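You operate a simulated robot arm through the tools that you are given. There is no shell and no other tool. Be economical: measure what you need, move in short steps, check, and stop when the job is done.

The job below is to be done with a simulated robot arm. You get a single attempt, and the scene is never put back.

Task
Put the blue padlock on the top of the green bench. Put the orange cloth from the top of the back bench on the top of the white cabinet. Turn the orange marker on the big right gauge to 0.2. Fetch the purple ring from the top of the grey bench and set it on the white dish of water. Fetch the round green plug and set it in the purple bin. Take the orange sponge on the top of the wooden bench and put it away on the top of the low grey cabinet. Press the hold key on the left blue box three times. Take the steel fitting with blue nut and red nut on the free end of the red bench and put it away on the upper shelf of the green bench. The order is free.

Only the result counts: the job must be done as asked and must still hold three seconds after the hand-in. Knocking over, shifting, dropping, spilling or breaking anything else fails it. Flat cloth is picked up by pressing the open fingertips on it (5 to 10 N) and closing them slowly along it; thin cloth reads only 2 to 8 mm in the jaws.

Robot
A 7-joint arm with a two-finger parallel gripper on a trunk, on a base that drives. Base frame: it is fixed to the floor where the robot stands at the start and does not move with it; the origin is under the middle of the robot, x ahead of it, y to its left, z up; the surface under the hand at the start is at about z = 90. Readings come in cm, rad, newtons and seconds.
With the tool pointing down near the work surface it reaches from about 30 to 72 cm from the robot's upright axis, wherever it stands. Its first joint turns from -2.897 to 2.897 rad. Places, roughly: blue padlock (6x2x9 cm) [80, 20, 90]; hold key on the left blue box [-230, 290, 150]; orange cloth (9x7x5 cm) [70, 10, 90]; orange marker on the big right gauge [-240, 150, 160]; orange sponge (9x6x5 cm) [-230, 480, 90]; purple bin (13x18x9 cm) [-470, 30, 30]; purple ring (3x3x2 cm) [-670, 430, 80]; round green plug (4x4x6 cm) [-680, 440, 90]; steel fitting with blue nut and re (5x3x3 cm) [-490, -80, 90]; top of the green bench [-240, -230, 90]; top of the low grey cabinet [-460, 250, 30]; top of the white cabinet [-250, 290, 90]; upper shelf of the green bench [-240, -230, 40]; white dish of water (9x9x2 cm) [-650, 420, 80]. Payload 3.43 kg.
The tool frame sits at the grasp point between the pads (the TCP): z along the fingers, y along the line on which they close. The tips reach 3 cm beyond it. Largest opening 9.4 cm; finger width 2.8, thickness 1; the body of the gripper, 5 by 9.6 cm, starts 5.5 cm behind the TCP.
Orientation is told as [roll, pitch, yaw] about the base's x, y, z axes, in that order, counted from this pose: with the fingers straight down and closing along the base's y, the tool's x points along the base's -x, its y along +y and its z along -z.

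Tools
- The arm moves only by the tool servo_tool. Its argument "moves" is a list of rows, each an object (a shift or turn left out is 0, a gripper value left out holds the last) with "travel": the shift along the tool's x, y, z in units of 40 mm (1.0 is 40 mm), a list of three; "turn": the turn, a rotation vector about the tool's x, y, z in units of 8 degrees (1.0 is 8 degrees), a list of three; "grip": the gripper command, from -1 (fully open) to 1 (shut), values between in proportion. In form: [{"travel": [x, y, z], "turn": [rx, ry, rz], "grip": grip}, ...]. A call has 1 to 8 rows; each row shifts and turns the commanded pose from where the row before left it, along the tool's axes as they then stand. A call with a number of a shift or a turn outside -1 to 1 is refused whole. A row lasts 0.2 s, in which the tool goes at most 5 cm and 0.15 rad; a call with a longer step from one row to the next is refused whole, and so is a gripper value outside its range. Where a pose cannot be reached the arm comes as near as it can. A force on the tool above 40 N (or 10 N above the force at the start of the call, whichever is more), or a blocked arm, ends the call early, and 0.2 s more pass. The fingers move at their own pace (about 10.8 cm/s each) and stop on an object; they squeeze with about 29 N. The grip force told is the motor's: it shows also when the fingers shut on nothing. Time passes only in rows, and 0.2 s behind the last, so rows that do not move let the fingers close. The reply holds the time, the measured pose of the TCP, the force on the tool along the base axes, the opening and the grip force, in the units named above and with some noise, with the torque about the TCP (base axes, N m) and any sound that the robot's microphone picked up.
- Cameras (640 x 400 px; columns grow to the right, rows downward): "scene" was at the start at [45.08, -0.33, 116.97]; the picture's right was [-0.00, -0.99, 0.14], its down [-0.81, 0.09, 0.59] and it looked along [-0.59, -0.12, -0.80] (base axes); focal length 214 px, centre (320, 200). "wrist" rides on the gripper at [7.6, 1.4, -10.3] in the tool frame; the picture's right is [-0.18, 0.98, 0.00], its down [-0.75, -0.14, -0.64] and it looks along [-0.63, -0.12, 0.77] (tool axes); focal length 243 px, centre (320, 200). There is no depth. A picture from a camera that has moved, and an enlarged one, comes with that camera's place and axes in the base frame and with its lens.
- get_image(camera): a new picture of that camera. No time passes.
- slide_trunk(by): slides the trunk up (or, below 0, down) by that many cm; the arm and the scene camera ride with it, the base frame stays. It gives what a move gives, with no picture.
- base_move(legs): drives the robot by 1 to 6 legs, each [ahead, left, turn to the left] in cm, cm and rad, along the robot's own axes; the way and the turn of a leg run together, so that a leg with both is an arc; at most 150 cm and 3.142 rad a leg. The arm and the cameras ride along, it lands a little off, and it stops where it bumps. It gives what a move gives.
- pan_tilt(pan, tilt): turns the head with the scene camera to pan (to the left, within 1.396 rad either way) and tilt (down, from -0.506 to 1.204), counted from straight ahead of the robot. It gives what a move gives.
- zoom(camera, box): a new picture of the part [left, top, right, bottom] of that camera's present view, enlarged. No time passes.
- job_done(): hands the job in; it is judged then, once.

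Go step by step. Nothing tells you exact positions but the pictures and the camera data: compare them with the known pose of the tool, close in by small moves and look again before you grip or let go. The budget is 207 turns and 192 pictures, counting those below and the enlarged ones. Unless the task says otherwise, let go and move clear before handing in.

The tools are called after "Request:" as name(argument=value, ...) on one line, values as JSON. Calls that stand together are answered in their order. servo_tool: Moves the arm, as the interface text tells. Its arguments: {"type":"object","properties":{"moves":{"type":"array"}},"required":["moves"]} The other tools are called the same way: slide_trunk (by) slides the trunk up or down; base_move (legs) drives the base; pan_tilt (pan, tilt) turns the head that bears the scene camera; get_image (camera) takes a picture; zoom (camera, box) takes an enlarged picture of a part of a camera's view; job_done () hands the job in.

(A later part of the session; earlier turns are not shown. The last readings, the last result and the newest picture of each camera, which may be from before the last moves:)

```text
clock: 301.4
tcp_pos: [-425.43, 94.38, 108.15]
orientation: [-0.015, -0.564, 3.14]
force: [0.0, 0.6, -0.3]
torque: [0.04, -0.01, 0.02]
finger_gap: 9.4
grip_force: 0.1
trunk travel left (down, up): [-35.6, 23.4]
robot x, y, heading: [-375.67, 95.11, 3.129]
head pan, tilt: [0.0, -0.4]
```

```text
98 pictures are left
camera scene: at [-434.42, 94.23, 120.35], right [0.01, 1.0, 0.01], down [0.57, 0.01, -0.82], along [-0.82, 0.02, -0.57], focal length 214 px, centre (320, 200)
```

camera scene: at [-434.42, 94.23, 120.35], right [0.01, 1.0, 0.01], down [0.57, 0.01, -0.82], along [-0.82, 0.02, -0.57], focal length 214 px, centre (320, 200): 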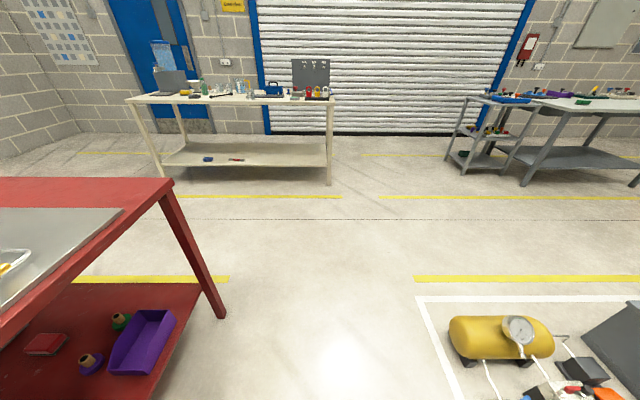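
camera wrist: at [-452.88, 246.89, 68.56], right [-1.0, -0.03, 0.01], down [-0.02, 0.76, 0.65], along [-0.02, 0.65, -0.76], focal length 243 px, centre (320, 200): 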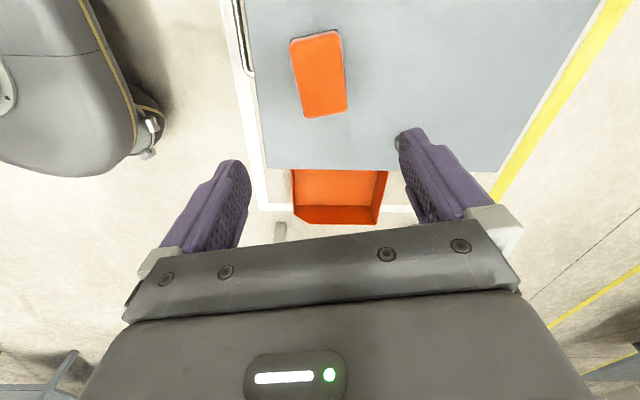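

The purple bin sits on the red bench's lower shelf. The lane at y ≈ 100 is clear, so I drive through and up to the grey bench.

Request:
base_move(legs=[[0, -4, 0.012], [95, 0, 0], [95, 0, 0], [0, -110, 0], [0, -110, 0], [0, -100, 0]])

Request:
get_image(camera="scene")

Request:
pan_tilt(pan=0, tilt=0.1)

Request:
get_image(camera="scene")

```text
clock: 326.7
tcp_pos: [-616.97, 417.79, 108.17]
orientation: [-0.017, -0.566, -3.124]
force: [0.0, 0.4, 0.6]
torque: [-0.01, 0.04, -0.02]
finger_gap: 9.41
grip_force: 0.0
trunk travel left (down, up): [-35.6, 23.4]
robot x, y, heading: [-567.31, 419.34, -3.133]
head pan, tilt: [0.0, -0.4]
```

```text
97 pictures are left
camera scene: at [-626.04, 417.41, 120.35], right [-0.01, 1.0, 0.01], down [0.57, 0.02, -0.82], along [-0.82, 0.0, -0.57], focal length 214 px, centre (320, 200)
```

scene: 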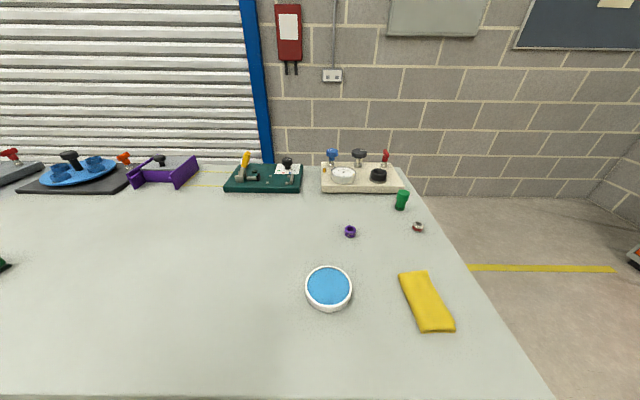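

```text
clock: 327.6
tcp_pos: [-617.04, 417.8, 108.17]
orientation: [-0.016, -0.566, -3.125]
force: [-0.1, -0.4, -0.3]
torque: [0.02, -0.01, 0.0]
finger_gap: 9.41
grip_force: 0.2
trunk travel left (down, up): [-35.6, 23.4]
robot x, y, heading: [-566.94, 419.22, -3.129]
head pan, tilt: [0.0, 0.099]
```

```text
96 pictures are left
camera scene: at [-623.51, 417.44, 116.51], right [-0.01, 1.0, 0.01], down [0.89, 0.01, -0.45], along [-0.45, 0.01, -0.89], focal length 214 px, centre (320, 200)
```

scene: 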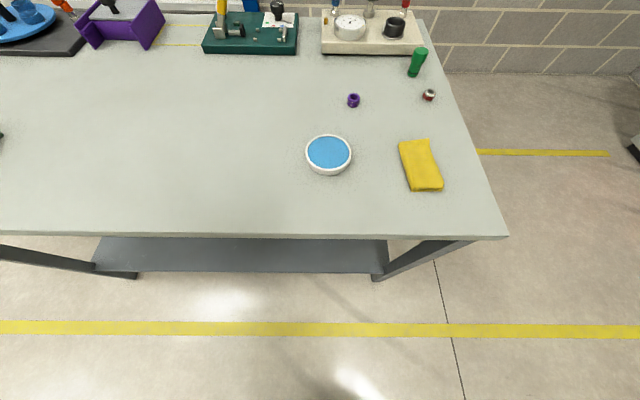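

On the grey bench: dish near (-649, 419), purple ring near (-665, 425), green plug near (-676, 441). I'll close in and straighten the tool over the ring.

Request:
base_move(legs=[[33, -8, -0.01]])

Request:
servo_tool(moves=[{"turn": [0, 1, 0]}, {"turn": [0, 1, 0]}, {"turn": [0, 1, 0]}, {"turn": [0, 1, 0]}, {"turn": [0.12, 0.05, 0]}])

Request:
get_image(camera="wrist")

Request:
get_image(camera="scene")

```text
clock: 329.8
tcp_pos: [-650.0, 426.05, 108.03]
orientation: [-0.016, -0.565, -3.135]
force: [-0.7, 0.5, 0.2]
torque: [0.0, -0.01, -0.02]
finger_gap: 9.39
grip_force: 0.0
trunk travel left (down, up): [-35.6, 23.4]
robot x, y, heading: [-600.23, 426.77, -3.142]
head pan, tilt: [0.0, 0.099]
```

```text
clock: 331.0
tcp_pos: [-650.12, 425.97, 108.25]
orientation: [-0.03, 0.003, 3.139]
force: [0.0, -0.9, -0.3]
torque: [-0.03, 0.0, -0.02]
finger_gap: 9.37
grip_force: 0.0
trunk travel left (down, up): [-35.6, 23.4]
robot x, y, heading: [-600.34, 427.38, -3.141]
head pan, tilt: [0.0, 0.099]
```

```text
95 pictures are left
camera wrist: at [-642.4, 424.2, 118.36], right [-0.19, -0.98, -0.03], down [-0.75, 0.12, 0.65], along [-0.63, 0.14, -0.76], focal length 243 px, centre (320, 200)
```

wrist: 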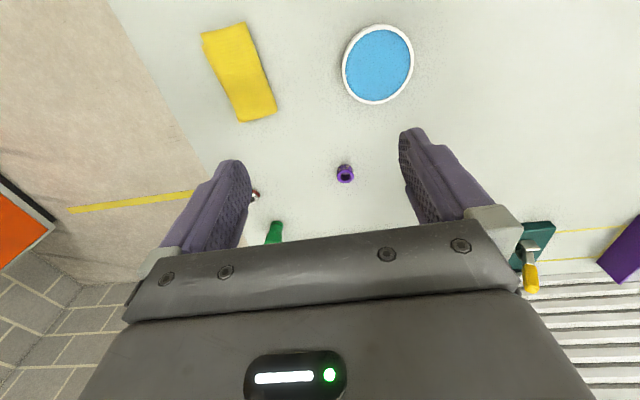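

```text
94 pictures are left
camera scene: at [-660.12, 425.74, 111.69], right [0.0, 1.0, 0.03], down [0.99, 0.0, 0.1], along [0.1, 0.03, -0.99], focal length 214 px, centre (320, 200)
```

scene: 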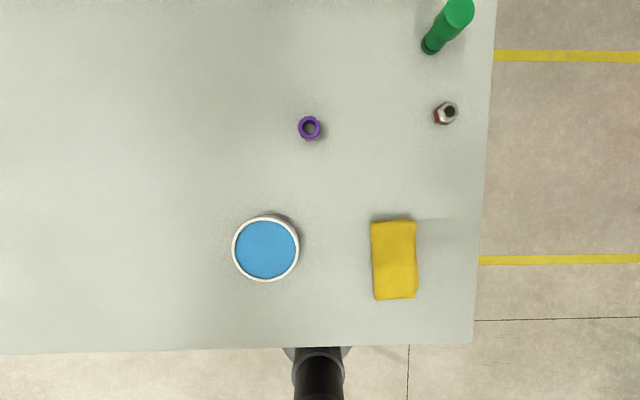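

Request:
servo_tool(moves=[{"turn": [-0.22, 0, 0], "travel": [-1, 0.08, 0]}, {"travel": [-1, 0.08, 0]}, {"travel": [-1, 0, 0]}, {"travel": [-0.97, 0, 0]}, {"travel": [0, 0, 1]}, {"travel": [0, 0, 1]}, {"travel": [0, 0, 1]}, {"travel": [0, 0, 0.8]}])

Request:
get_image(camera="wrist")

```text
clock: 332.8
tcp_pos: [-666.04, 425.19, 92.92]
orientation: [0.001, 0.0, 3.143]
force: [-0.2, -1.1, -0.3]
torque: [0.03, -0.01, -0.02]
finger_gap: 9.37
grip_force: 0.0
trunk travel left (down, up): [-35.6, 23.4]
robot x, y, heading: [-599.67, 426.85, -3.135]
head pan, tilt: [0.0, 0.099]
```

```text
93 pictures are left
camera wrist: at [-658.37, 423.85, 103.17], right [-0.18, -0.98, 0.0], down [-0.75, 0.14, 0.64], along [-0.63, 0.12, -0.77], focal length 243 px, centre (320, 200)
```

wrist: 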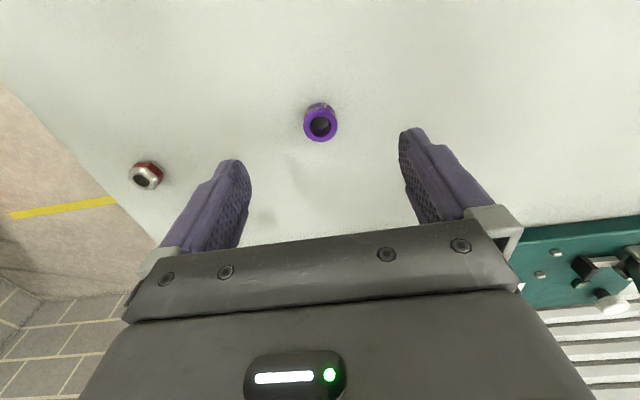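

Request:
servo_tool(moves=[{"travel": [0, 0, 0.8]}, {"travel": [0, 0, 0.5]}])

Request:
zoom(camera="wrist", box=[220, 60, 440, 220])

```text
clock: 333.4
tcp_pos: [-665.97, 425.24, 87.82]
orientation: [0.003, 0.0, 3.14]
force: [0.6, 0.2, 0.2]
torque: [0.01, -0.01, 0.0]
finger_gap: 9.42
grip_force: 0.0
trunk travel left (down, up): [-35.6, 23.4]
robot x, y, heading: [-599.93, 427.45, -3.143]
head pan, tilt: [0.0, 0.099]
```

```text
2.50 times, centred on (330, 140) of wrist
camera zoom: at [-658.3, 423.89, 98.05], right [-0.18, -0.98, 0.0], down [-0.75, 0.14, 0.64], along [-0.63, 0.12, -0.77], focal length 606 px, centre (295, 350)
```

zoom: 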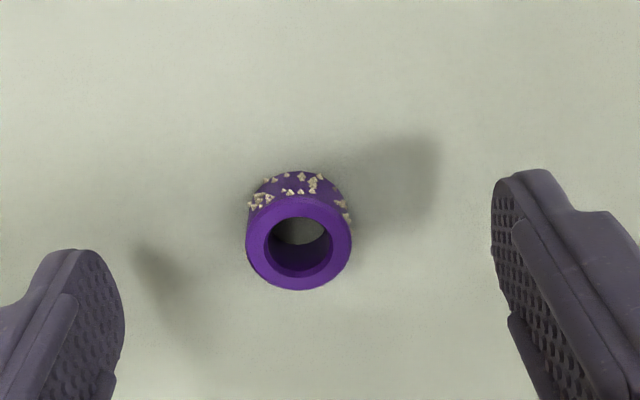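

Request:
servo_tool(moves=[{"travel": [0, 0, 0.3], "grip": -0.3}, {"travel": [0, 0, 0.12]}, {"travel": [0, 0, 0.06]}])

Request:
zoom(camera="wrist", box=[220, 60, 440, 220])

```text
clock: 334.2
tcp_pos: [-665.96, 425.34, 85.92]
orientation: [0.001, 0.001, 3.14]
force: [0.1, -0.1, -1.2]
torque: [0.0, -0.03, 0.0]
finger_gap: 6.11
grip_force: 0.1
trunk travel left (down, up): [-35.6, 23.4]
robot x, y, heading: [-600.53, 427.33, -3.139]
head pan, tilt: [0.0, 0.099]
```

```text
2.50 times, centred on (330, 140) of wrist
camera zoom: at [-658.29, 423.9, 96.06], right [-0.19, -0.98, 0.0], down [-0.75, 0.14, 0.64], along [-0.63, 0.12, -0.77], focal length 606 px, centre (295, 350)
```

zoom: 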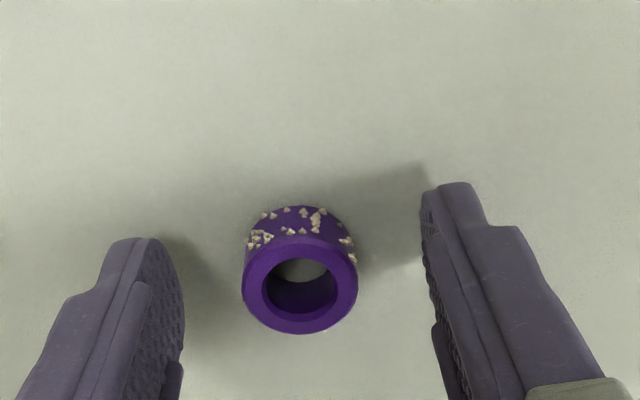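

Request:
servo_tool(moves=[{"travel": [0, 0, 0.1]}, {"grip": 0.2}, {"grip": 1}, {"grip": 1}])

Request:
zoom(camera="wrist", box=[220, 60, 440, 220])

```text
clock: 335.2
tcp_pos: [-666.11, 425.39, 85.51]
orientation: [0.002, 0.0, 3.14]
force: [-0.1, -0.6, 1.4]
torque: [-0.01, -0.01, 0.0]
finger_gap: 2.78
grip_force: 28.9
trunk travel left (down, up): [-35.6, 23.4]
robot x, y, heading: [-600.05, 427.06, -3.143]
head pan, tilt: [0.0, 0.099]
```

```text
2.50 times, centred on (330, 140) of wrist
camera zoom: at [-658.3, 423.9, 95.68], right [-0.19, -0.98, 0.0], down [-0.75, 0.14, 0.64], along [-0.63, 0.12, -0.77], focal length 606 px, centre (295, 350)
```

zoom: 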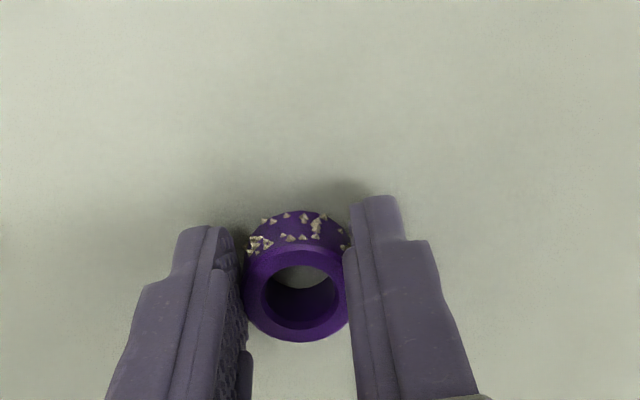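

Ring held (2.8 cm). Lift and carry it over the dish centre.

Request:
servo_tool(moves=[{"travel": [0, 0, -0.8]}, {"travel": [0, 0, -1]}, {"travel": [0, 0, -0.5]}, {"travel": [0.97, 0.38, 0]}, {"travel": [0.97, 0.38, 0]}, {"travel": [0.97, 0.37, 0]}, {"travel": [0.97, 0.37, 0]}])

Request:
get_image(camera="wrist")

Request:
get_image(camera="scene")

```text
clock: 336.8
tcp_pos: [-650.15, 419.36, 94.61]
orientation: [-0.001, 0.0, 3.14]
force: [-0.8, 0.7, -1.2]
torque: [0.01, 0.04, 0.02]
finger_gap: 2.81
grip_force: 29.4
trunk travel left (down, up): [-35.6, 23.4]
robot x, y, heading: [-600.33, 426.84, -3.143]
head pan, tilt: [0.0, 0.099]
```

```text
89 pictures are left
camera wrist: at [-642.6, 417.85, 104.87], right [-0.19, -0.98, 0.0], down [-0.75, 0.14, 0.64], along [-0.63, 0.12, -0.77], focal length 243 px, centre (320, 200)
```

wrist: 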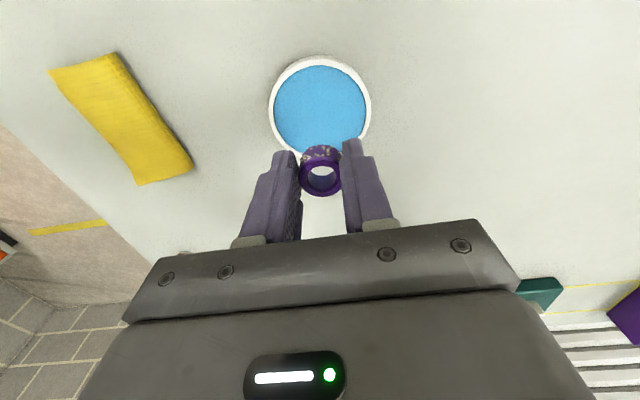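

```text
88 pictures are left
camera scene: at [-660.33, 419.19, 98.19], right [0.0, 1.0, 0.0], down [1.0, 0.0, 0.1], along [0.1, 0.0, -1.0], focal length 214 px, centre (320, 200)
```

scene: 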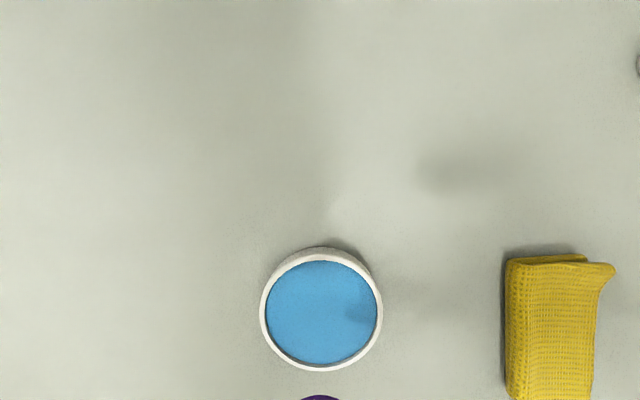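

Request:
servo_tool(moves=[{"travel": [-0.05, 0, 0.8]}, {"travel": [0, 0, 0.6]}, {"travel": [0, 0, 0.3]}])

Request:
get_image(camera="wrist")

```text
clock: 337.6
tcp_pos: [-650.66, 419.43, 87.78]
orientation: [0.003, 0.0, 3.139]
force: [0.0, 0.4, 0.1]
torque: [-0.01, -0.01, -0.01]
finger_gap: 2.76
grip_force: 28.8
trunk travel left (down, up): [-35.6, 23.4]
robot x, y, heading: [-600.02, 426.93, -3.138]
head pan, tilt: [0.0, 0.099]
```

```text
87 pictures are left
camera wrist: at [-642.94, 417.92, 98.04], right [-0.19, -0.98, 0.0], down [-0.75, 0.14, 0.64], along [-0.63, 0.12, -0.77], focal length 243 px, centre (320, 200)
```

wrist: 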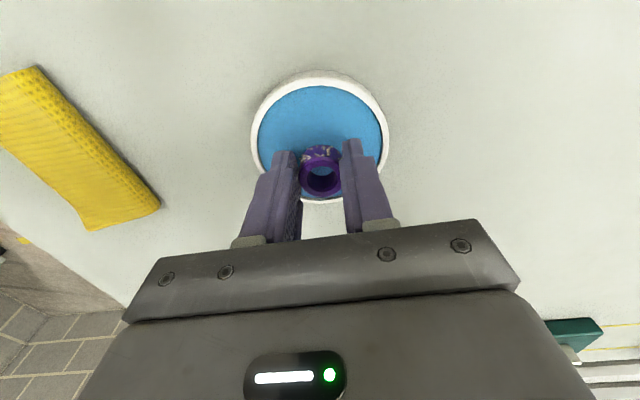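

Request:
servo_tool(moves=[{"travel": [0, 0, 0.08]}, {"travel": [0, 0, 0.08]}])

Request:
servo_tool(moves=[{"travel": [0, 0, 0.06]}, {"travel": [0, 0, 0.06]}])

Request:
zoom(camera="wrist", box=[220, 60, 440, 220])

```text
clock: 338.2
tcp_pos: [-650.52, 419.48, 87.26]
orientation: [0.001, -0.001, 3.141]
force: [0.9, -0.1, 3.0]
torque: [-0.01, -0.01, -0.02]
finger_gap: 2.79
grip_force: 28.9
trunk travel left (down, up): [-35.6, 23.4]
robot x, y, heading: [-599.94, 427.05, -3.137]
head pan, tilt: [0.0, 0.099]
```

```text
clock: 338.8
tcp_pos: [-650.69, 419.2, 86.79]
orientation: [0.001, -0.002, 3.138]
force: [-0.7, -0.5, 19.2]
torque: [0.09, 0.14, -0.04]
finger_gap: 2.78
grip_force: 29.0
trunk travel left (down, up): [-35.6, 23.4]
robot x, y, heading: [-600.5, 426.89, -3.134]
head pan, tilt: [0.0, 0.099]
```

```text
2.50 times, centred on (330, 140) of wrist
camera zoom: at [-642.92, 417.92, 97.02], right [-0.19, -0.98, 0.0], down [-0.75, 0.14, 0.64], along [-0.63, 0.12, -0.77], focal length 606 px, centre (295, 350)
```

zoom: 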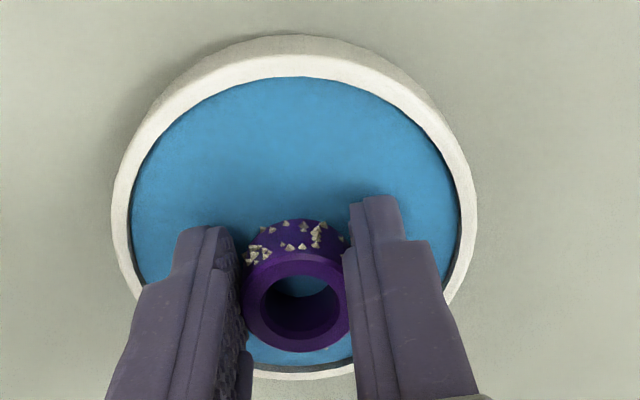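

Ring is resting on the dish surface. Ease off, open just a little (staying inside the rim) and rise.

Request:
servo_tool(moves=[{"travel": [0, 0, -0.08]}, {"grip": 0.3}, {"grip": 0.1}, {}, {"travel": [0, 0, -0.5]}, {"travel": [0, 0, -1]}, {"travel": [0, 0, -1]}])

Request:
get_image(camera="wrist")

```text
clock: 340.4
tcp_pos: [-650.61, 419.36, 97.19]
orientation: [0.002, 0.001, 3.141]
force: [-0.3, 0.4, 0.5]
torque: [-0.01, -0.01, -0.02]
finger_gap: 4.23
grip_force: 0.0
trunk travel left (down, up): [-35.6, 23.4]
robot x, y, heading: [-599.87, 427.12, -3.143]
head pan, tilt: [0.0, 0.099]
```

```text
85 pictures are left
camera wrist: at [-642.97, 417.85, 107.35], right [-0.19, -0.98, 0.0], down [-0.75, 0.14, 0.64], along [-0.63, 0.12, -0.77], focal length 243 px, centre (320, 200)
```

wrist: 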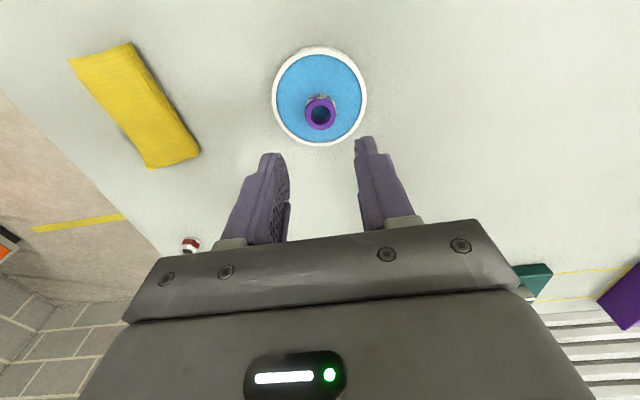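

The ring sits in the dish. Now the green plug: shift the base a little and tilt the fingers outward for reach.

Request:
servo_tool(moves=[{"travel": [0, 0, -1], "grip": -1}, {"travel": [0, 0, -1]}, {"turn": [0, -1, 0]}, {"turn": [0, -1, 0]}, {"turn": [0, -1, 0]}])

Request:
base_move(legs=[[4, -14, 0]])

Request:
get_image(camera="wrist")

Request:
get_image(camera="scene")

```text
clock: 341.6
tcp_pos: [-650.69, 419.33, 105.02]
orientation: [0.003, -0.421, 3.139]
force: [1.4, 0.6, -0.9]
torque: [0.03, -0.02, 0.02]
finger_gap: 9.4
grip_force: 0.2
trunk travel left (down, up): [-35.6, 23.4]
robot x, y, heading: [-600.05, 427.21, -3.14]
head pan, tilt: [0.0, 0.099]
```

```text
clock: 343.0
tcp_pos: [-654.74, 433.55, 104.95]
orientation: [0.003, -0.418, 3.141]
force: [-0.6, -0.4, -0.3]
torque: [-0.05, -0.02, 0.02]
finger_gap: 9.39
grip_force: 0.1
trunk travel left (down, up): [-35.6, 23.4]
robot x, y, heading: [-603.85, 441.26, -3.141]
head pan, tilt: [0.0, 0.099]
```

```text
84 pictures are left
camera wrist: at [-643.53, 432.08, 111.25], right [-0.17, -0.98, 0.08], down [-0.43, 0.14, 0.89], along [-0.89, 0.12, -0.44], focal length 243 px, centre (320, 200)
```

wrist: 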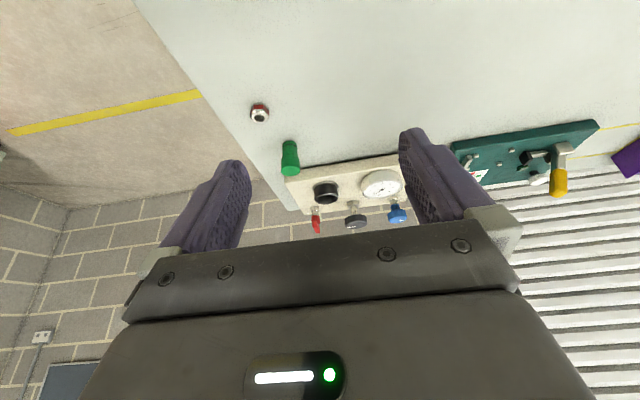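

```text
83 pictures are left
camera scene: at [-662.35, 433.44, 112.31], right [0.0, 1.0, 0.0], down [0.95, 0.0, -0.31], along [-0.31, 0.0, -0.95], focal length 214 px, centre (320, 200)
```

scene: 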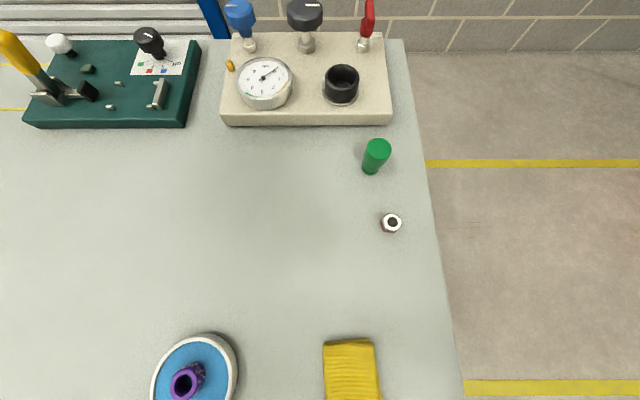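

Request:
servo_tool(moves=[{"travel": [-0.695, -0.31, 0.72]}, {"travel": [-0.695, -0.31, 0.72]}, {"travel": [-0.695, -0.31, 0.72]}, {"travel": [-0.695, -0.31, 0.72]}, {"travel": [-0.695, -0.31, 0.72]}, {"travel": [-0.695, -0.31, 0.72]}])

Request:
get_image(camera="wrist")

```text
clock: 344.4
tcp_pos: [-677.1, 440.94, 95.95]
orientation: [0.001, -0.418, 3.14]
force: [-0.3, 0.0, -0.9]
torque: [-0.02, 0.01, 0.02]
finger_gap: 9.38
grip_force: 0.1
trunk travel left (down, up): [-35.6, 23.4]
robot x, y, heading: [-604.17, 441.09, -3.137]
head pan, tilt: [0.0, 0.099]
```

```text
82 pictures are left
camera wrist: at [-665.85, 439.57, 102.09], right [-0.17, -0.98, 0.08], down [-0.43, 0.14, 0.89], along [-0.89, 0.12, -0.44], focal length 243 px, centre (320, 200)
```

wrist: 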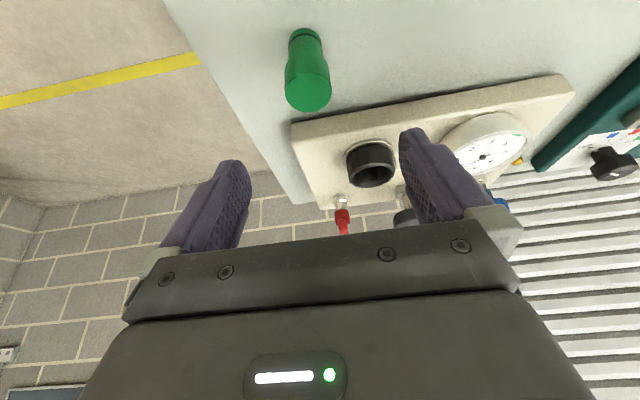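

Request:
servo_tool(moves=[{"travel": [0.32, -0.05, 0.72]}, {"travel": [0.32, 0, 0.72]}, {"travel": [0.32, 0, 0.7]}])

Request:
get_image(camera="wrist")

```text
clock: 345.2
tcp_pos: [-676.92, 441.13, 86.63]
orientation: [0.001, -0.421, 3.14]
force: [0.0, -0.2, 0.4]
torque: [-0.01, -0.05, 0.02]
finger_gap: 9.4
grip_force: 0.0
trunk travel left (down, up): [-35.6, 23.4]
robot x, y, heading: [-604.51, 441.39, -3.141]
head pan, tilt: [0.0, 0.099]
```

```text
81 pictures are left
camera wrist: at [-665.82, 439.71, 92.81], right [-0.17, -0.98, 0.08], down [-0.43, 0.14, 0.89], along [-0.89, 0.12, -0.44], focal length 243 px, centre (320, 200)
```

wrist: 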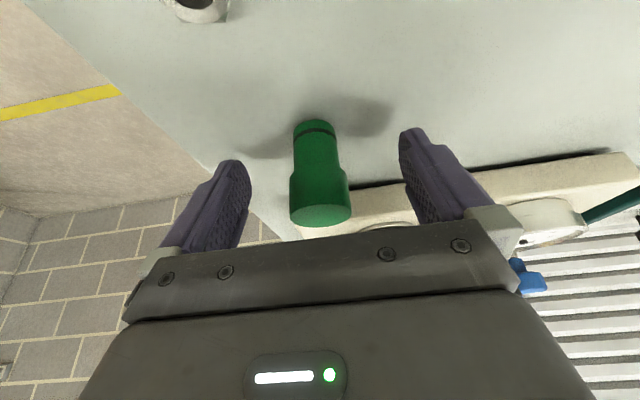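

Request:
servo_tool(moves=[{"grip": 0}, {"grip": 1}, {"grip": 1}, {"grip": 1}])

Request:
servo_tool(moves=[{"travel": [-0.2, 0, -0.45]}, {"travel": [-0.4, 0, -0.9]}, {"travel": [-0.4, 0, -0.9]}, {"travel": [-0.4, 0, -0.9]}, {"travel": [-0.4, 0, -0.9]}, {"travel": [0.9, 0, -0.4]}, {"travel": [0.9, 0, -0.4]}, {"travel": [0.9, 0, -0.4]}])

Request:
get_image(camera="wrist")

```text
clock: 346.2
tcp_pos: [-676.88, 441.09, 86.57]
orientation: [0.001, -0.419, 3.139]
force: [-0.2, -0.3, 0.2]
torque: [0.0, 0.01, 0.04]
finger_gap: 3.58
grip_force: 29.0
trunk travel left (down, up): [-35.6, 23.4]
robot x, y, heading: [-604.23, 441.21, -3.138]
head pan, tilt: [0.0, 0.099]
```

```text
clock: 348.0
tcp_pos: [-664.94, 441.14, 104.53]
orientation: [0.001, -0.418, 3.14]
force: [0.2, 0.4, -0.8]
torque: [-0.01, 0.0, 0.01]
finger_gap: 3.59
grip_force: 29.0
trunk travel left (down, up): [-35.6, 23.4]
robot x, y, heading: [-604.45, 441.39, -3.141]
head pan, tilt: [0.0, 0.099]
```

```text
80 pictures are left
camera wrist: at [-653.75, 439.71, 110.68], right [-0.17, -0.98, 0.08], down [-0.43, 0.14, 0.89], along [-0.89, 0.12, -0.44], focal length 243 px, centre (320, 200)
```

wrist: 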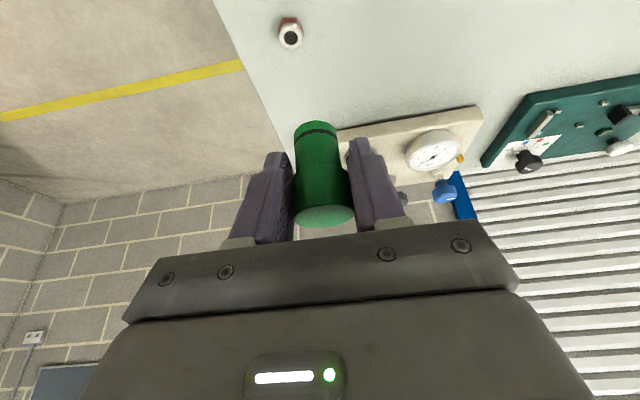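

Plug held. I retract more, back out, go down the lane, turn to face -y and slide toward the red bench's end.

Request:
servo_tool(moves=[{"travel": [0.9, 0, -0.4]}, {"travel": [0.9, 0, -0.4]}, {"travel": [0.9, 0, -0.4]}])

Request:
base_move(legs=[[-45, 0, 0], [0, 110, 0], [0, 110, 0], [0, 105, 0], [0, 0, 1.57]])

Request:
pan_tilt(pan=0.9, tilt=-0.3)

Request:
get_image(camera="scene")

```text
clock: 348.8
tcp_pos: [-653.1, 441.3, 104.41]
orientation: [0.002, -0.421, 3.141]
force: [0.4, -0.8, -0.5]
torque: [-0.03, 0.03, 0.0]
finger_gap: 3.58
grip_force: 29.2
trunk travel left (down, up): [-35.6, 23.4]
robot x, y, heading: [-603.99, 441.25, -3.138]
head pan, tilt: [0.0, 0.099]
```

```text
clock: 370.8
tcp_pos: [-558.99, 67.93, 104.26]
orientation: [0.0, -0.42, -1.567]
force: [-0.2, -0.3, -0.1]
torque: [0.01, 0.03, -0.01]
finger_gap: 3.59
grip_force: 28.8
trunk travel left (down, up): [-35.6, 23.4]
robot x, y, heading: [-559.07, 116.98, -1.565]
head pan, tilt: [0.0, 0.099]
```

```text
clock: 372.0
tcp_pos: [-558.79, 67.84, 104.31]
orientation: [0.002, -0.417, -1.568]
force: [-0.7, -0.9, -1.3]
torque: [-0.03, 0.02, -0.02]
finger_gap: 3.59
grip_force: 28.8
trunk travel left (down, up): [-35.6, 23.4]
robot x, y, heading: [-559.07, 117.31, -1.564]
head pan, tilt: [0.901, -0.3]
```

```text
79 pictures are left
camera scene: at [-552.71, 58.7, 117.0], right [-0.62, -0.32, -0.72], down [0.23, 0.8, -0.56], along [0.75, -0.51, -0.42], focal length 214 px, centre (320, 200)
```

scene: 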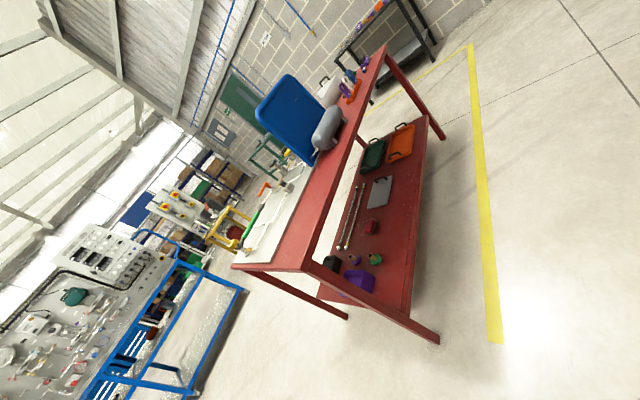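

The red bench stands at x -500..-435, y -105..50, with the bin at about (-471, 28) on its lower shelf, open at the end. I'll slide in front of that end and lower the trunk.

Request:
base_move(legs=[[13, 0, 0], [0, 89, 0]])

Request:
slide_trunk(by=-35)

Request:
pan_tilt(pan=0, tilt=-0.2)

Request:
get_image(camera="scene")

Request:
get_image(camera="wrist")

```text
clock: 377.6
tcp_pos: [-468.96, 55.72, 104.36]
orientation: [0.0, -0.42, -1.562]
force: [-0.5, 0.2, -1.3]
torque: [0.02, 0.01, -0.01]
finger_gap: 3.58
grip_force: 28.6
trunk travel left (down, up): [-35.6, 23.4]
robot x, y, heading: [-469.42, 104.72, -1.556]
head pan, tilt: [0.901, -0.3]
```

```text
clock: 380.3
tcp_pos: [-469.18, 55.4, 73.67]
orientation: [0.001, -0.442, -1.563]
force: [-3.1, 25.2, 28.1]
torque: [-5.63, -1.5, 0.64]
finger_gap: 3.59
grip_force: 28.9
trunk travel left (down, up): [-4.2, 54.8]
robot x, y, heading: [-469.48, 105.23, -1.562]
head pan, tilt: [0.901, -0.3]
stopped: the force on the tool passed its limit at 61 N (the readings are from after the stop); the commanded pose is now the measured one
```

```text
clock: 381.5
tcp_pos: [-463.83, 55.18, 74.53]
orientation: [-0.013, -0.454, -1.485]
force: [49.2, 89.9, 58.7]
torque: [-15.2, 6.69, 2.53]
finger_gap: 3.55
grip_force: 28.2
trunk travel left (down, up): [-4.2, 54.8]
robot x, y, heading: [-468.36, 103.21, -1.507]
head pan, tilt: [0.0, -0.201]
```

```text
78 pictures are left
camera scene: at [-462.89, 45.75, 84.01], right [-1.0, -0.08, 0.01], down [-0.07, 0.79, -0.61], along [0.04, -0.6, -0.8], focal length 214 px, centre (320, 200)
```

scene: 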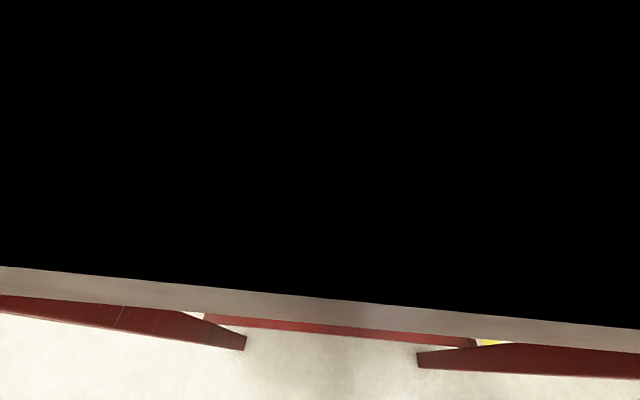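

```text
77 pictures are left
camera wrist: at [-463.17, 66.62, 80.37], right [0.99, -0.09, 0.07], down [-0.1, -0.41, 0.91], along [-0.05, -0.91, -0.41], focal length 243 px, centre (320, 200)
```

wrist: 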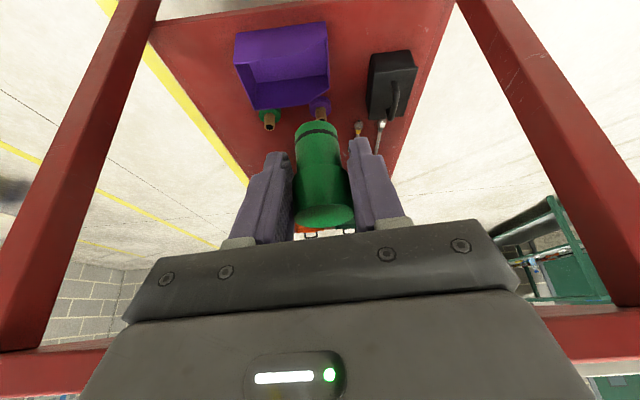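

The head on the hand has caught the bench edge. I back straight away from it at once.

Request:
base_move(legs=[[-8, 0, 0]])

Request:
get_image(camera="scene")

Request:
get_image(camera="wrist")

```text
clock: 382.4
tcp_pos: [-466.02, 55.37, 73.83]
orientation: [0.032, -0.469, -1.489]
force: [0.0, 8.4, 44.5]
torque: [-5.4, 1.4, -0.43]
finger_gap: 3.59
grip_force: 29.0
trunk travel left (down, up): [-4.2, 54.8]
robot x, y, heading: [-467.6, 107.7, -1.49]
head pan, tilt: [0.0, -0.201]
stopped in leg 1: the robot was blocked; the commanded pose is now the measured one
```

```text
76 pictures are left
camera scene: at [-465.8, 45.84, 83.9], right [-1.0, -0.08, 0.01], down [-0.07, 0.75, -0.66], along [0.04, -0.66, -0.75], focal length 214 px, centre (320, 200)
```

scene: 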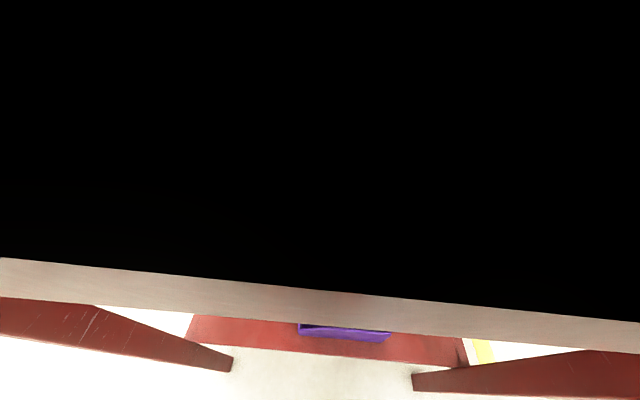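

```text
75 pictures are left
camera wrist: at [-465.93, 66.96, 79.55], right [0.99, -0.07, 0.11], down [-0.13, -0.4, 0.91], along [-0.02, -0.92, -0.4], focal length 243 px, centre (320, 200)
```

wrist: 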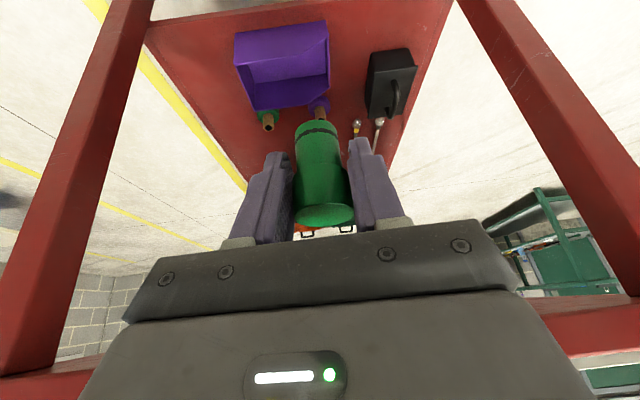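

Upward force says the head is pressing down on the bench top, so I lift straight up.

Request:
slide_trunk(by=6)

Request:
get_image(camera="scene")

```text
clock: 382.7
tcp_pos: [-469.08, 57.16, 69.42]
orientation: [0.098, -0.404, -1.449]
force: [12.8, -1.3, -7.3]
torque: [0.0, 0.9, -0.17]
finger_gap: 3.57
grip_force: 28.9
trunk travel left (down, up): [-4.2, 54.8]
robot x, y, heading: [-469.11, 110.91, -1.563]
head pan, tilt: [0.0, -0.201]
stopped: the force on the tool passed its limit at 60 N (the readings are from after the stop); the commanded pose is now the measured one
```

```text
74 pictures are left
camera scene: at [-468.42, 47.04, 78.59], right [-0.99, -0.15, -0.07], down [-0.08, 0.81, -0.58], along [0.14, -0.56, -0.81], focal length 214 px, centre (320, 200)
```

scene: 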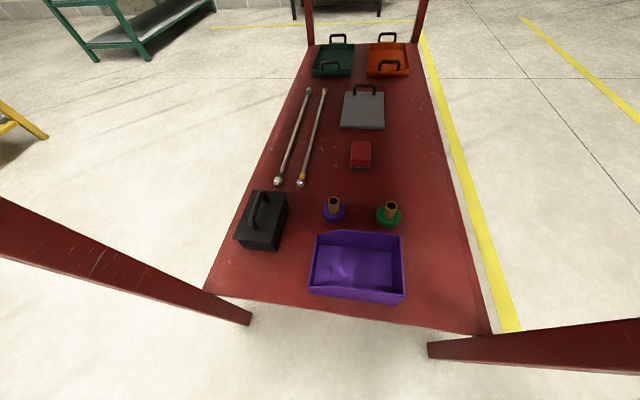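

The head slipped free below the top with forces near zero, and bin and bench look unmoved. I'll lower first (clear of the top), then square the tool and tilt it a bit more.

Request:
servo_tool(moves=[{"travel": [0.3, 0, 0.8]}, {"travel": [0.3, 0, 0.8]}, {"travel": [0.3, 0, 0.8]}, {"travel": [0.3, 0, 0.8]}, {"turn": [0.5, 0, 0.38]}, {"turn": [0.5, 0, 0.38]}])

Request:
get_image(camera="scene")

```text
clock: 383.0
tcp_pos: [-486.42, 53.44, 64.52]
orientation: [0.246, -0.379, -1.621]
force: [5.3, 2.1, 8.1]
torque: [-0.1, 0.56, -0.17]
finger_gap: 3.57
grip_force: 28.8
trunk travel left (down, up): [-4.2, 54.8]
robot x, y, heading: [-472.25, 109.82, -1.641]
head pan, tilt: [0.0, -0.201]
stopped in row 1: the arm was blocked; the commanded pose is now the measured one
```

```text
73 pictures are left
camera scene: at [-487.93, 43.24, 73.19], right [-0.97, -0.04, -0.22], down [0.09, 0.84, -0.54], along [0.21, -0.55, -0.81], focal length 214 px, centre (320, 200)
```

scene: 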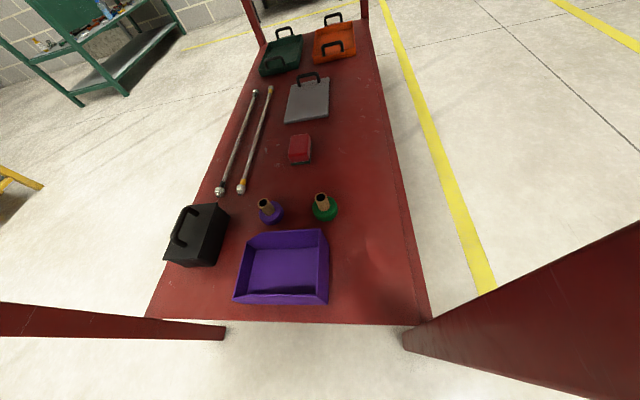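

The arm is still settling from the snap; I'll let it rest one moment and read again.

Request:
servo_tool(moves=[{}, {}])

Request:
get_image(camera="wrist")

Request:
get_image(camera="scene")

```text
clock: 383.7
tcp_pos: [-481.09, 60.22, 67.13]
orientation: [0.199, -0.415, -1.579]
force: [-6.9, -0.5, -9.1]
torque: [-0.01, -0.61, 0.08]
finger_gap: 3.6
grip_force: 29.3
trunk travel left (down, up): [-4.2, 54.8]
robot x, y, heading: [-470.87, 113.54, -1.618]
head pan, tilt: [0.0, -0.201]
stopped in row 2: the arm was blocked; the commanded pose is now the measured one
```

```text
72 pictures are left
camera wrist: at [-481.5, 71.22, 73.5], right [0.96, -0.1, 0.25], down [-0.27, -0.45, 0.85], along [0.03, -0.89, -0.46], focal length 243 px, centre (320, 200)
```

wrist: 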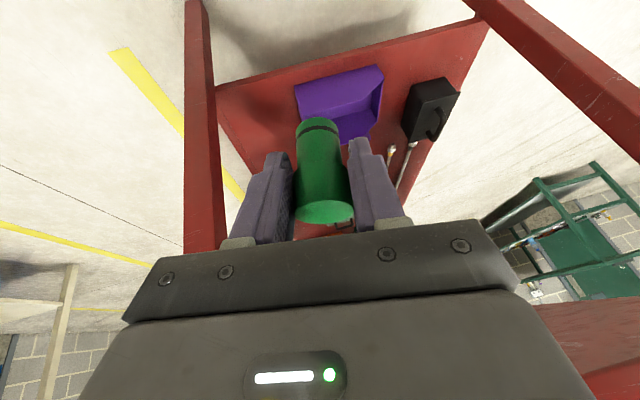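

```text
71 pictures are left
camera scene: at [-482.01, 50.17, 76.21], right [-0.98, -0.07, -0.18], down [0.05, 0.82, -0.57], along [0.19, -0.57, -0.8], focal length 214 px, centre (320, 200)
```

scene: 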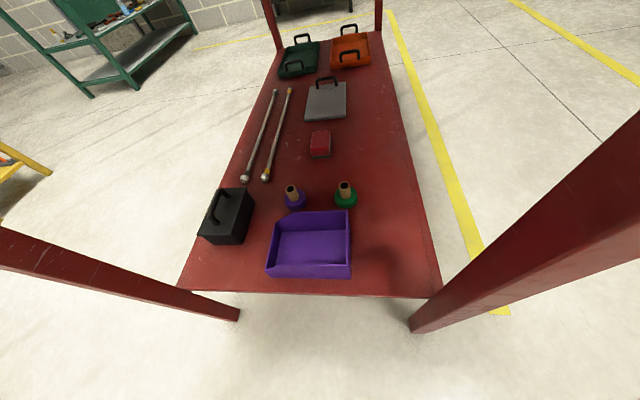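

Request:
servo_tool(moves=[{}, {}, {}])

Request:
servo_tool(moves=[{}, {}, {}])

```text
clock: 384.5
tcp_pos: [-478.86, 57.63, 66.8]
orientation: [0.2, -0.41, -1.551]
force: [-0.1, 0.2, -0.8]
torque: [-0.01, 0.01, 0.01]
finger_gap: 3.58
grip_force: 28.9
trunk travel left (down, up): [-4.2, 54.8]
robot x, y, heading: [-470.17, 111.54, -1.591]
head pan, tilt: [0.0, -0.201]
```

```text
clock: 385.3
tcp_pos: [-478.99, 57.82, 66.92]
orientation: [0.201, -0.412, -1.553]
force: [0.0, -0.2, -0.2]
torque: [-0.01, 0.02, 0.03]
finger_gap: 3.57
grip_force: 29.6
trunk travel left (down, up): [-4.2, 54.8]
robot x, y, heading: [-470.36, 111.98, -1.588]
head pan, tilt: [0.0, -0.201]
```

Settled and free. Square the roll, then lower in front of the opening.

Request:
servo_tool(moves=[{"turn": [0.72, 0, 0]}, {"turn": [0.71, 0, 0]}, {"travel": [0.32, 0, 0.73]}, {"travel": [0.32, 0, 0.73]}, {"travel": [0.32, 0, 0.73]}, {"travel": [0.32, 0, 0.73]}])

Request:
get_image(camera="scene")

Request:
get_image(camera="wrist")

```text
clock: 386.7
tcp_pos: [-479.07, 57.85, 54.06]
orientation: [0.0, -0.412, -1.553]
force: [0.1, 0.2, -1.2]
torque: [0.06, 0.0, 0.04]
finger_gap: 3.57
grip_force: 28.4
trunk travel left (down, up): [-4.2, 54.8]
robot x, y, heading: [-470.05, 112.14, -1.588]
head pan, tilt: [0.0, -0.201]
```

```text
70 pictures are left
camera scene: at [-478.77, 47.87, 63.2], right [-1.0, -0.02, 0.0], down [-0.02, 0.82, -0.57], along [0.01, -0.57, -0.82], focal length 214 px, centre (320, 200)
```

scene: 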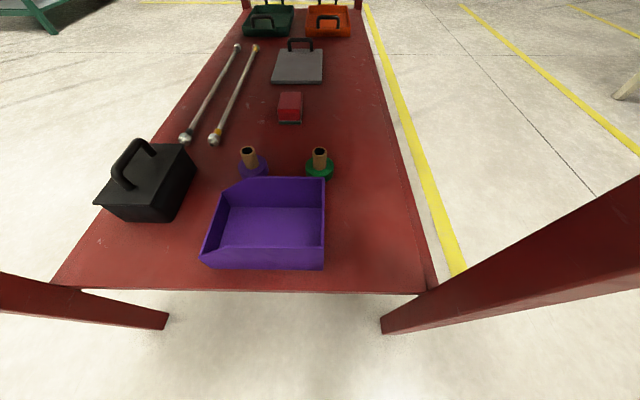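

```text
69 pictures are left
camera wrist: at [-477.72, 68.89, 60.41], right [0.99, -0.15, 0.07], down [-0.13, -0.44, 0.89], along [-0.1, -0.89, -0.45], focal length 243 px, centre (320, 200)
```

wrist: 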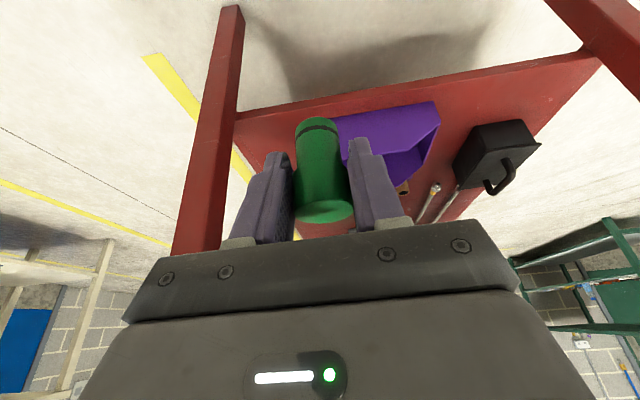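

Bench legs and bin are where they were. The bin is centred near (-469, 30); I tilt the tool, then move in over it.

Request:
servo_tool(moves=[{"turn": [0, -0.81, 0]}, {"turn": [0, -0.81, 0]}, {"turn": [0, -0.8, 0]}])

Request:
servo_tool(moves=[{"travel": [-0.4, 0.31, 0.756]}, {"travel": [-0.4, 0.31, 0.756]}, {"travel": [-0.4, 0.31, 0.756]}, {"travel": [-0.4, 0.31, 0.756]}, {"travel": [-0.4, 0.31, 0.756]}, {"travel": [-0.4, 0.31, 0.756]}])

Request:
get_image(camera="wrist")

Request:
get_image(camera="scene")

```text
clock: 387.5
tcp_pos: [-478.93, 57.88, 54.16]
orientation: [0.002, -0.749, -1.554]
force: [0.1, 0.2, -0.2]
torque: [0.05, -0.02, 0.01]
finger_gap: 3.58
grip_force: 28.5
trunk travel left (down, up): [-4.2, 54.8]
robot x, y, heading: [-469.97, 111.94, -1.589]
head pan, tilt: [0.0, -0.201]
```

```text
clock: 388.9
tcp_pos: [-471.14, 38.56, 47.51]
orientation: [0.002, -0.747, -1.554]
force: [-0.4, 0.4, -0.7]
torque: [0.03, -0.01, 0.01]
finger_gap: 3.6
grip_force: 29.3
trunk travel left (down, up): [-4.2, 54.8]
robot x, y, heading: [-470.19, 111.82, -1.594]
head pan, tilt: [0.0, -0.201]
```

```text
68 pictures are left
camera wrist: at [-469.91, 51.16, 49.74], right [0.99, -0.12, 0.13], down [-0.14, -0.12, 0.98], along [-0.1, -0.99, -0.13], focal length 243 px, centre (320, 200)
```

wrist: 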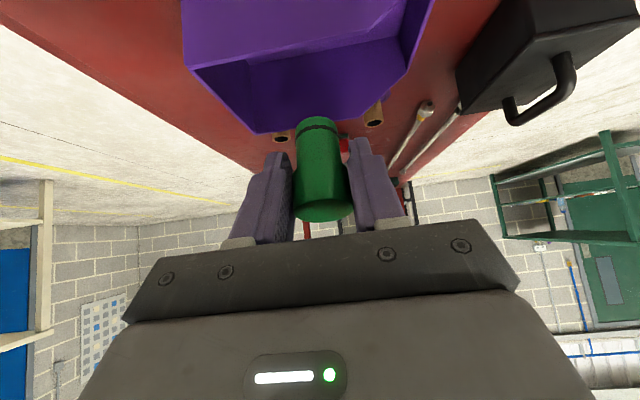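

```text
67 pictures are left
camera scene: at [-471.02, 32.3, 59.23], right [-1.0, -0.02, 0.0], down [-0.01, 0.58, -0.81], along [0.02, -0.81, -0.58], focal length 214 px, centre (320, 200)
```

scene: 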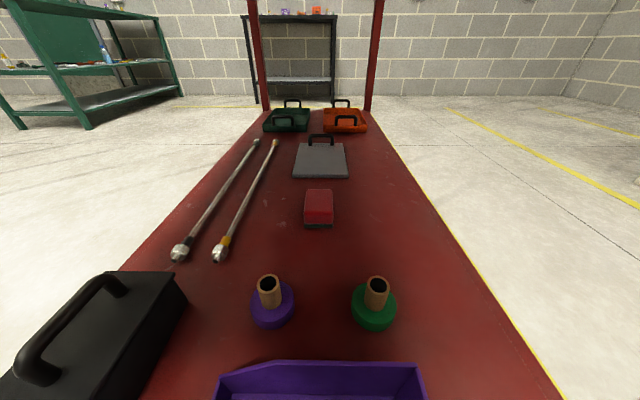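

Request:
servo_tool(moves=[{"travel": [-0.6, 0.25, 0.56]}, {"travel": [-0.7, 0.2, 0.64]}, {"travel": [0.5, 0, 0.53]}, {"travel": [0.5, 0, 0.53]}])

Request:
get_image(camera="wrist")

```text
clock: 389.9
tcp_pos: [-470.1, 38.72, 45.9]
orientation: [0.002, -0.75, -1.552]
force: [0.2, -0.4, 0.0]
torque: [0.03, -0.01, 0.0]
finger_gap: 3.57
grip_force: 28.6
out of reach, approached as far as the arm can: row 1, 2, 3, 4
trunk travel left (down, up): [-4.2, 54.8]
robot x, y, heading: [-470.69, 112.11, -1.587]
head pan, tilt: [0.0, -0.201]
```

```text
66 pictures are left
camera wrist: at [-468.89, 51.23, 48.23], right [0.99, -0.12, 0.13], down [-0.14, -0.12, 0.98], along [-0.1, -0.99, -0.13], focal length 243 px, centre (320, 200)
```

wrist: 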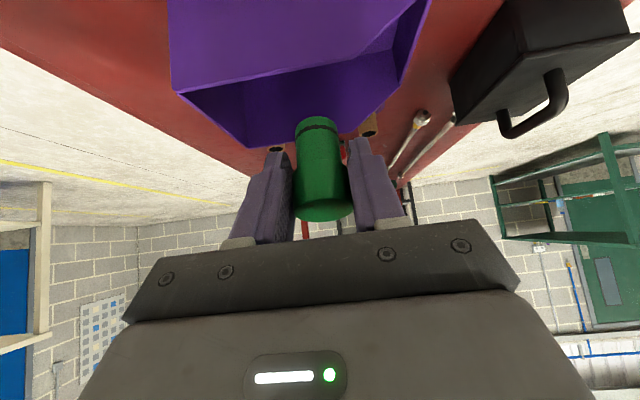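

Out of reach here, so I draw the hand back, drive the base closer, and go in again.

Request:
servo_tool(moves=[{"travel": [0.44, 0, -0.75]}, {"travel": [0.44, 0, -0.75]}, {"travel": [0.44, 0, -0.75]}, {"travel": [0.44, 0, -0.75]}, {"travel": [0.44, 0, -0.75]}, {"travel": [0.44, 0, -0.75]}])

Request:
base_move(legs=[[16, 0, 0]])

Request:
get_image(camera="scene")

Request:
get_image(camera="wrist")

```text
clock: 391.3
tcp_pos: [-470.46, 58.62, 51.98]
orientation: [0.002, -0.747, -1.553]
force: [-0.3, 0.5, -0.8]
torque: [0.05, -0.01, 0.0]
finger_gap: 3.56
grip_force: 28.5
trunk travel left (down, up): [-4.2, 54.8]
robot x, y, heading: [-470.05, 111.48, -1.596]
head pan, tilt: [0.0, -0.201]
```

```text
clock: 392.7
tcp_pos: [-470.76, 42.58, 52.05]
orientation: [0.002, -0.75, -1.553]
force: [-0.1, -1.4, -0.7]
torque: [-0.03, -0.02, 0.01]
finger_gap: 3.55
grip_force: 29.1
trunk travel left (down, up): [-4.2, 54.8]
robot x, y, heading: [-471.01, 95.6, -1.59]
head pan, tilt: [0.0, -0.201]
```

```text
65 pictures are left
camera scene: at [-470.67, 36.24, 63.77], right [-1.0, -0.02, 0.0], down [-0.01, 0.58, -0.81], along [0.02, -0.81, -0.58], focal length 214 px, centre (320, 200)
```

scene: 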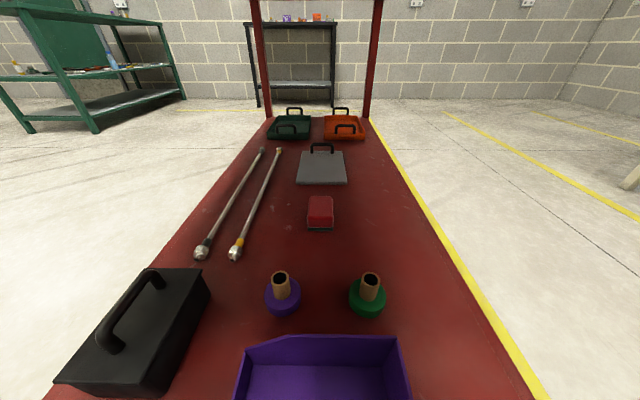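

```text
64 pictures are left
camera wrist: at [-469.56, 55.08, 54.24], right [0.99, -0.12, 0.13], down [-0.14, -0.12, 0.98], along [-0.1, -0.99, -0.13], focal length 243 px, centre (320, 200)
```

wrist: 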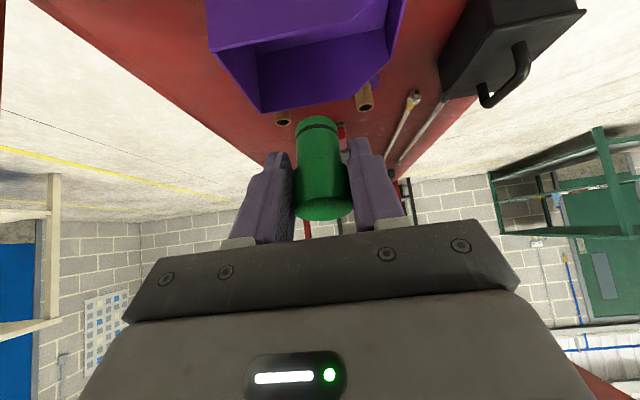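

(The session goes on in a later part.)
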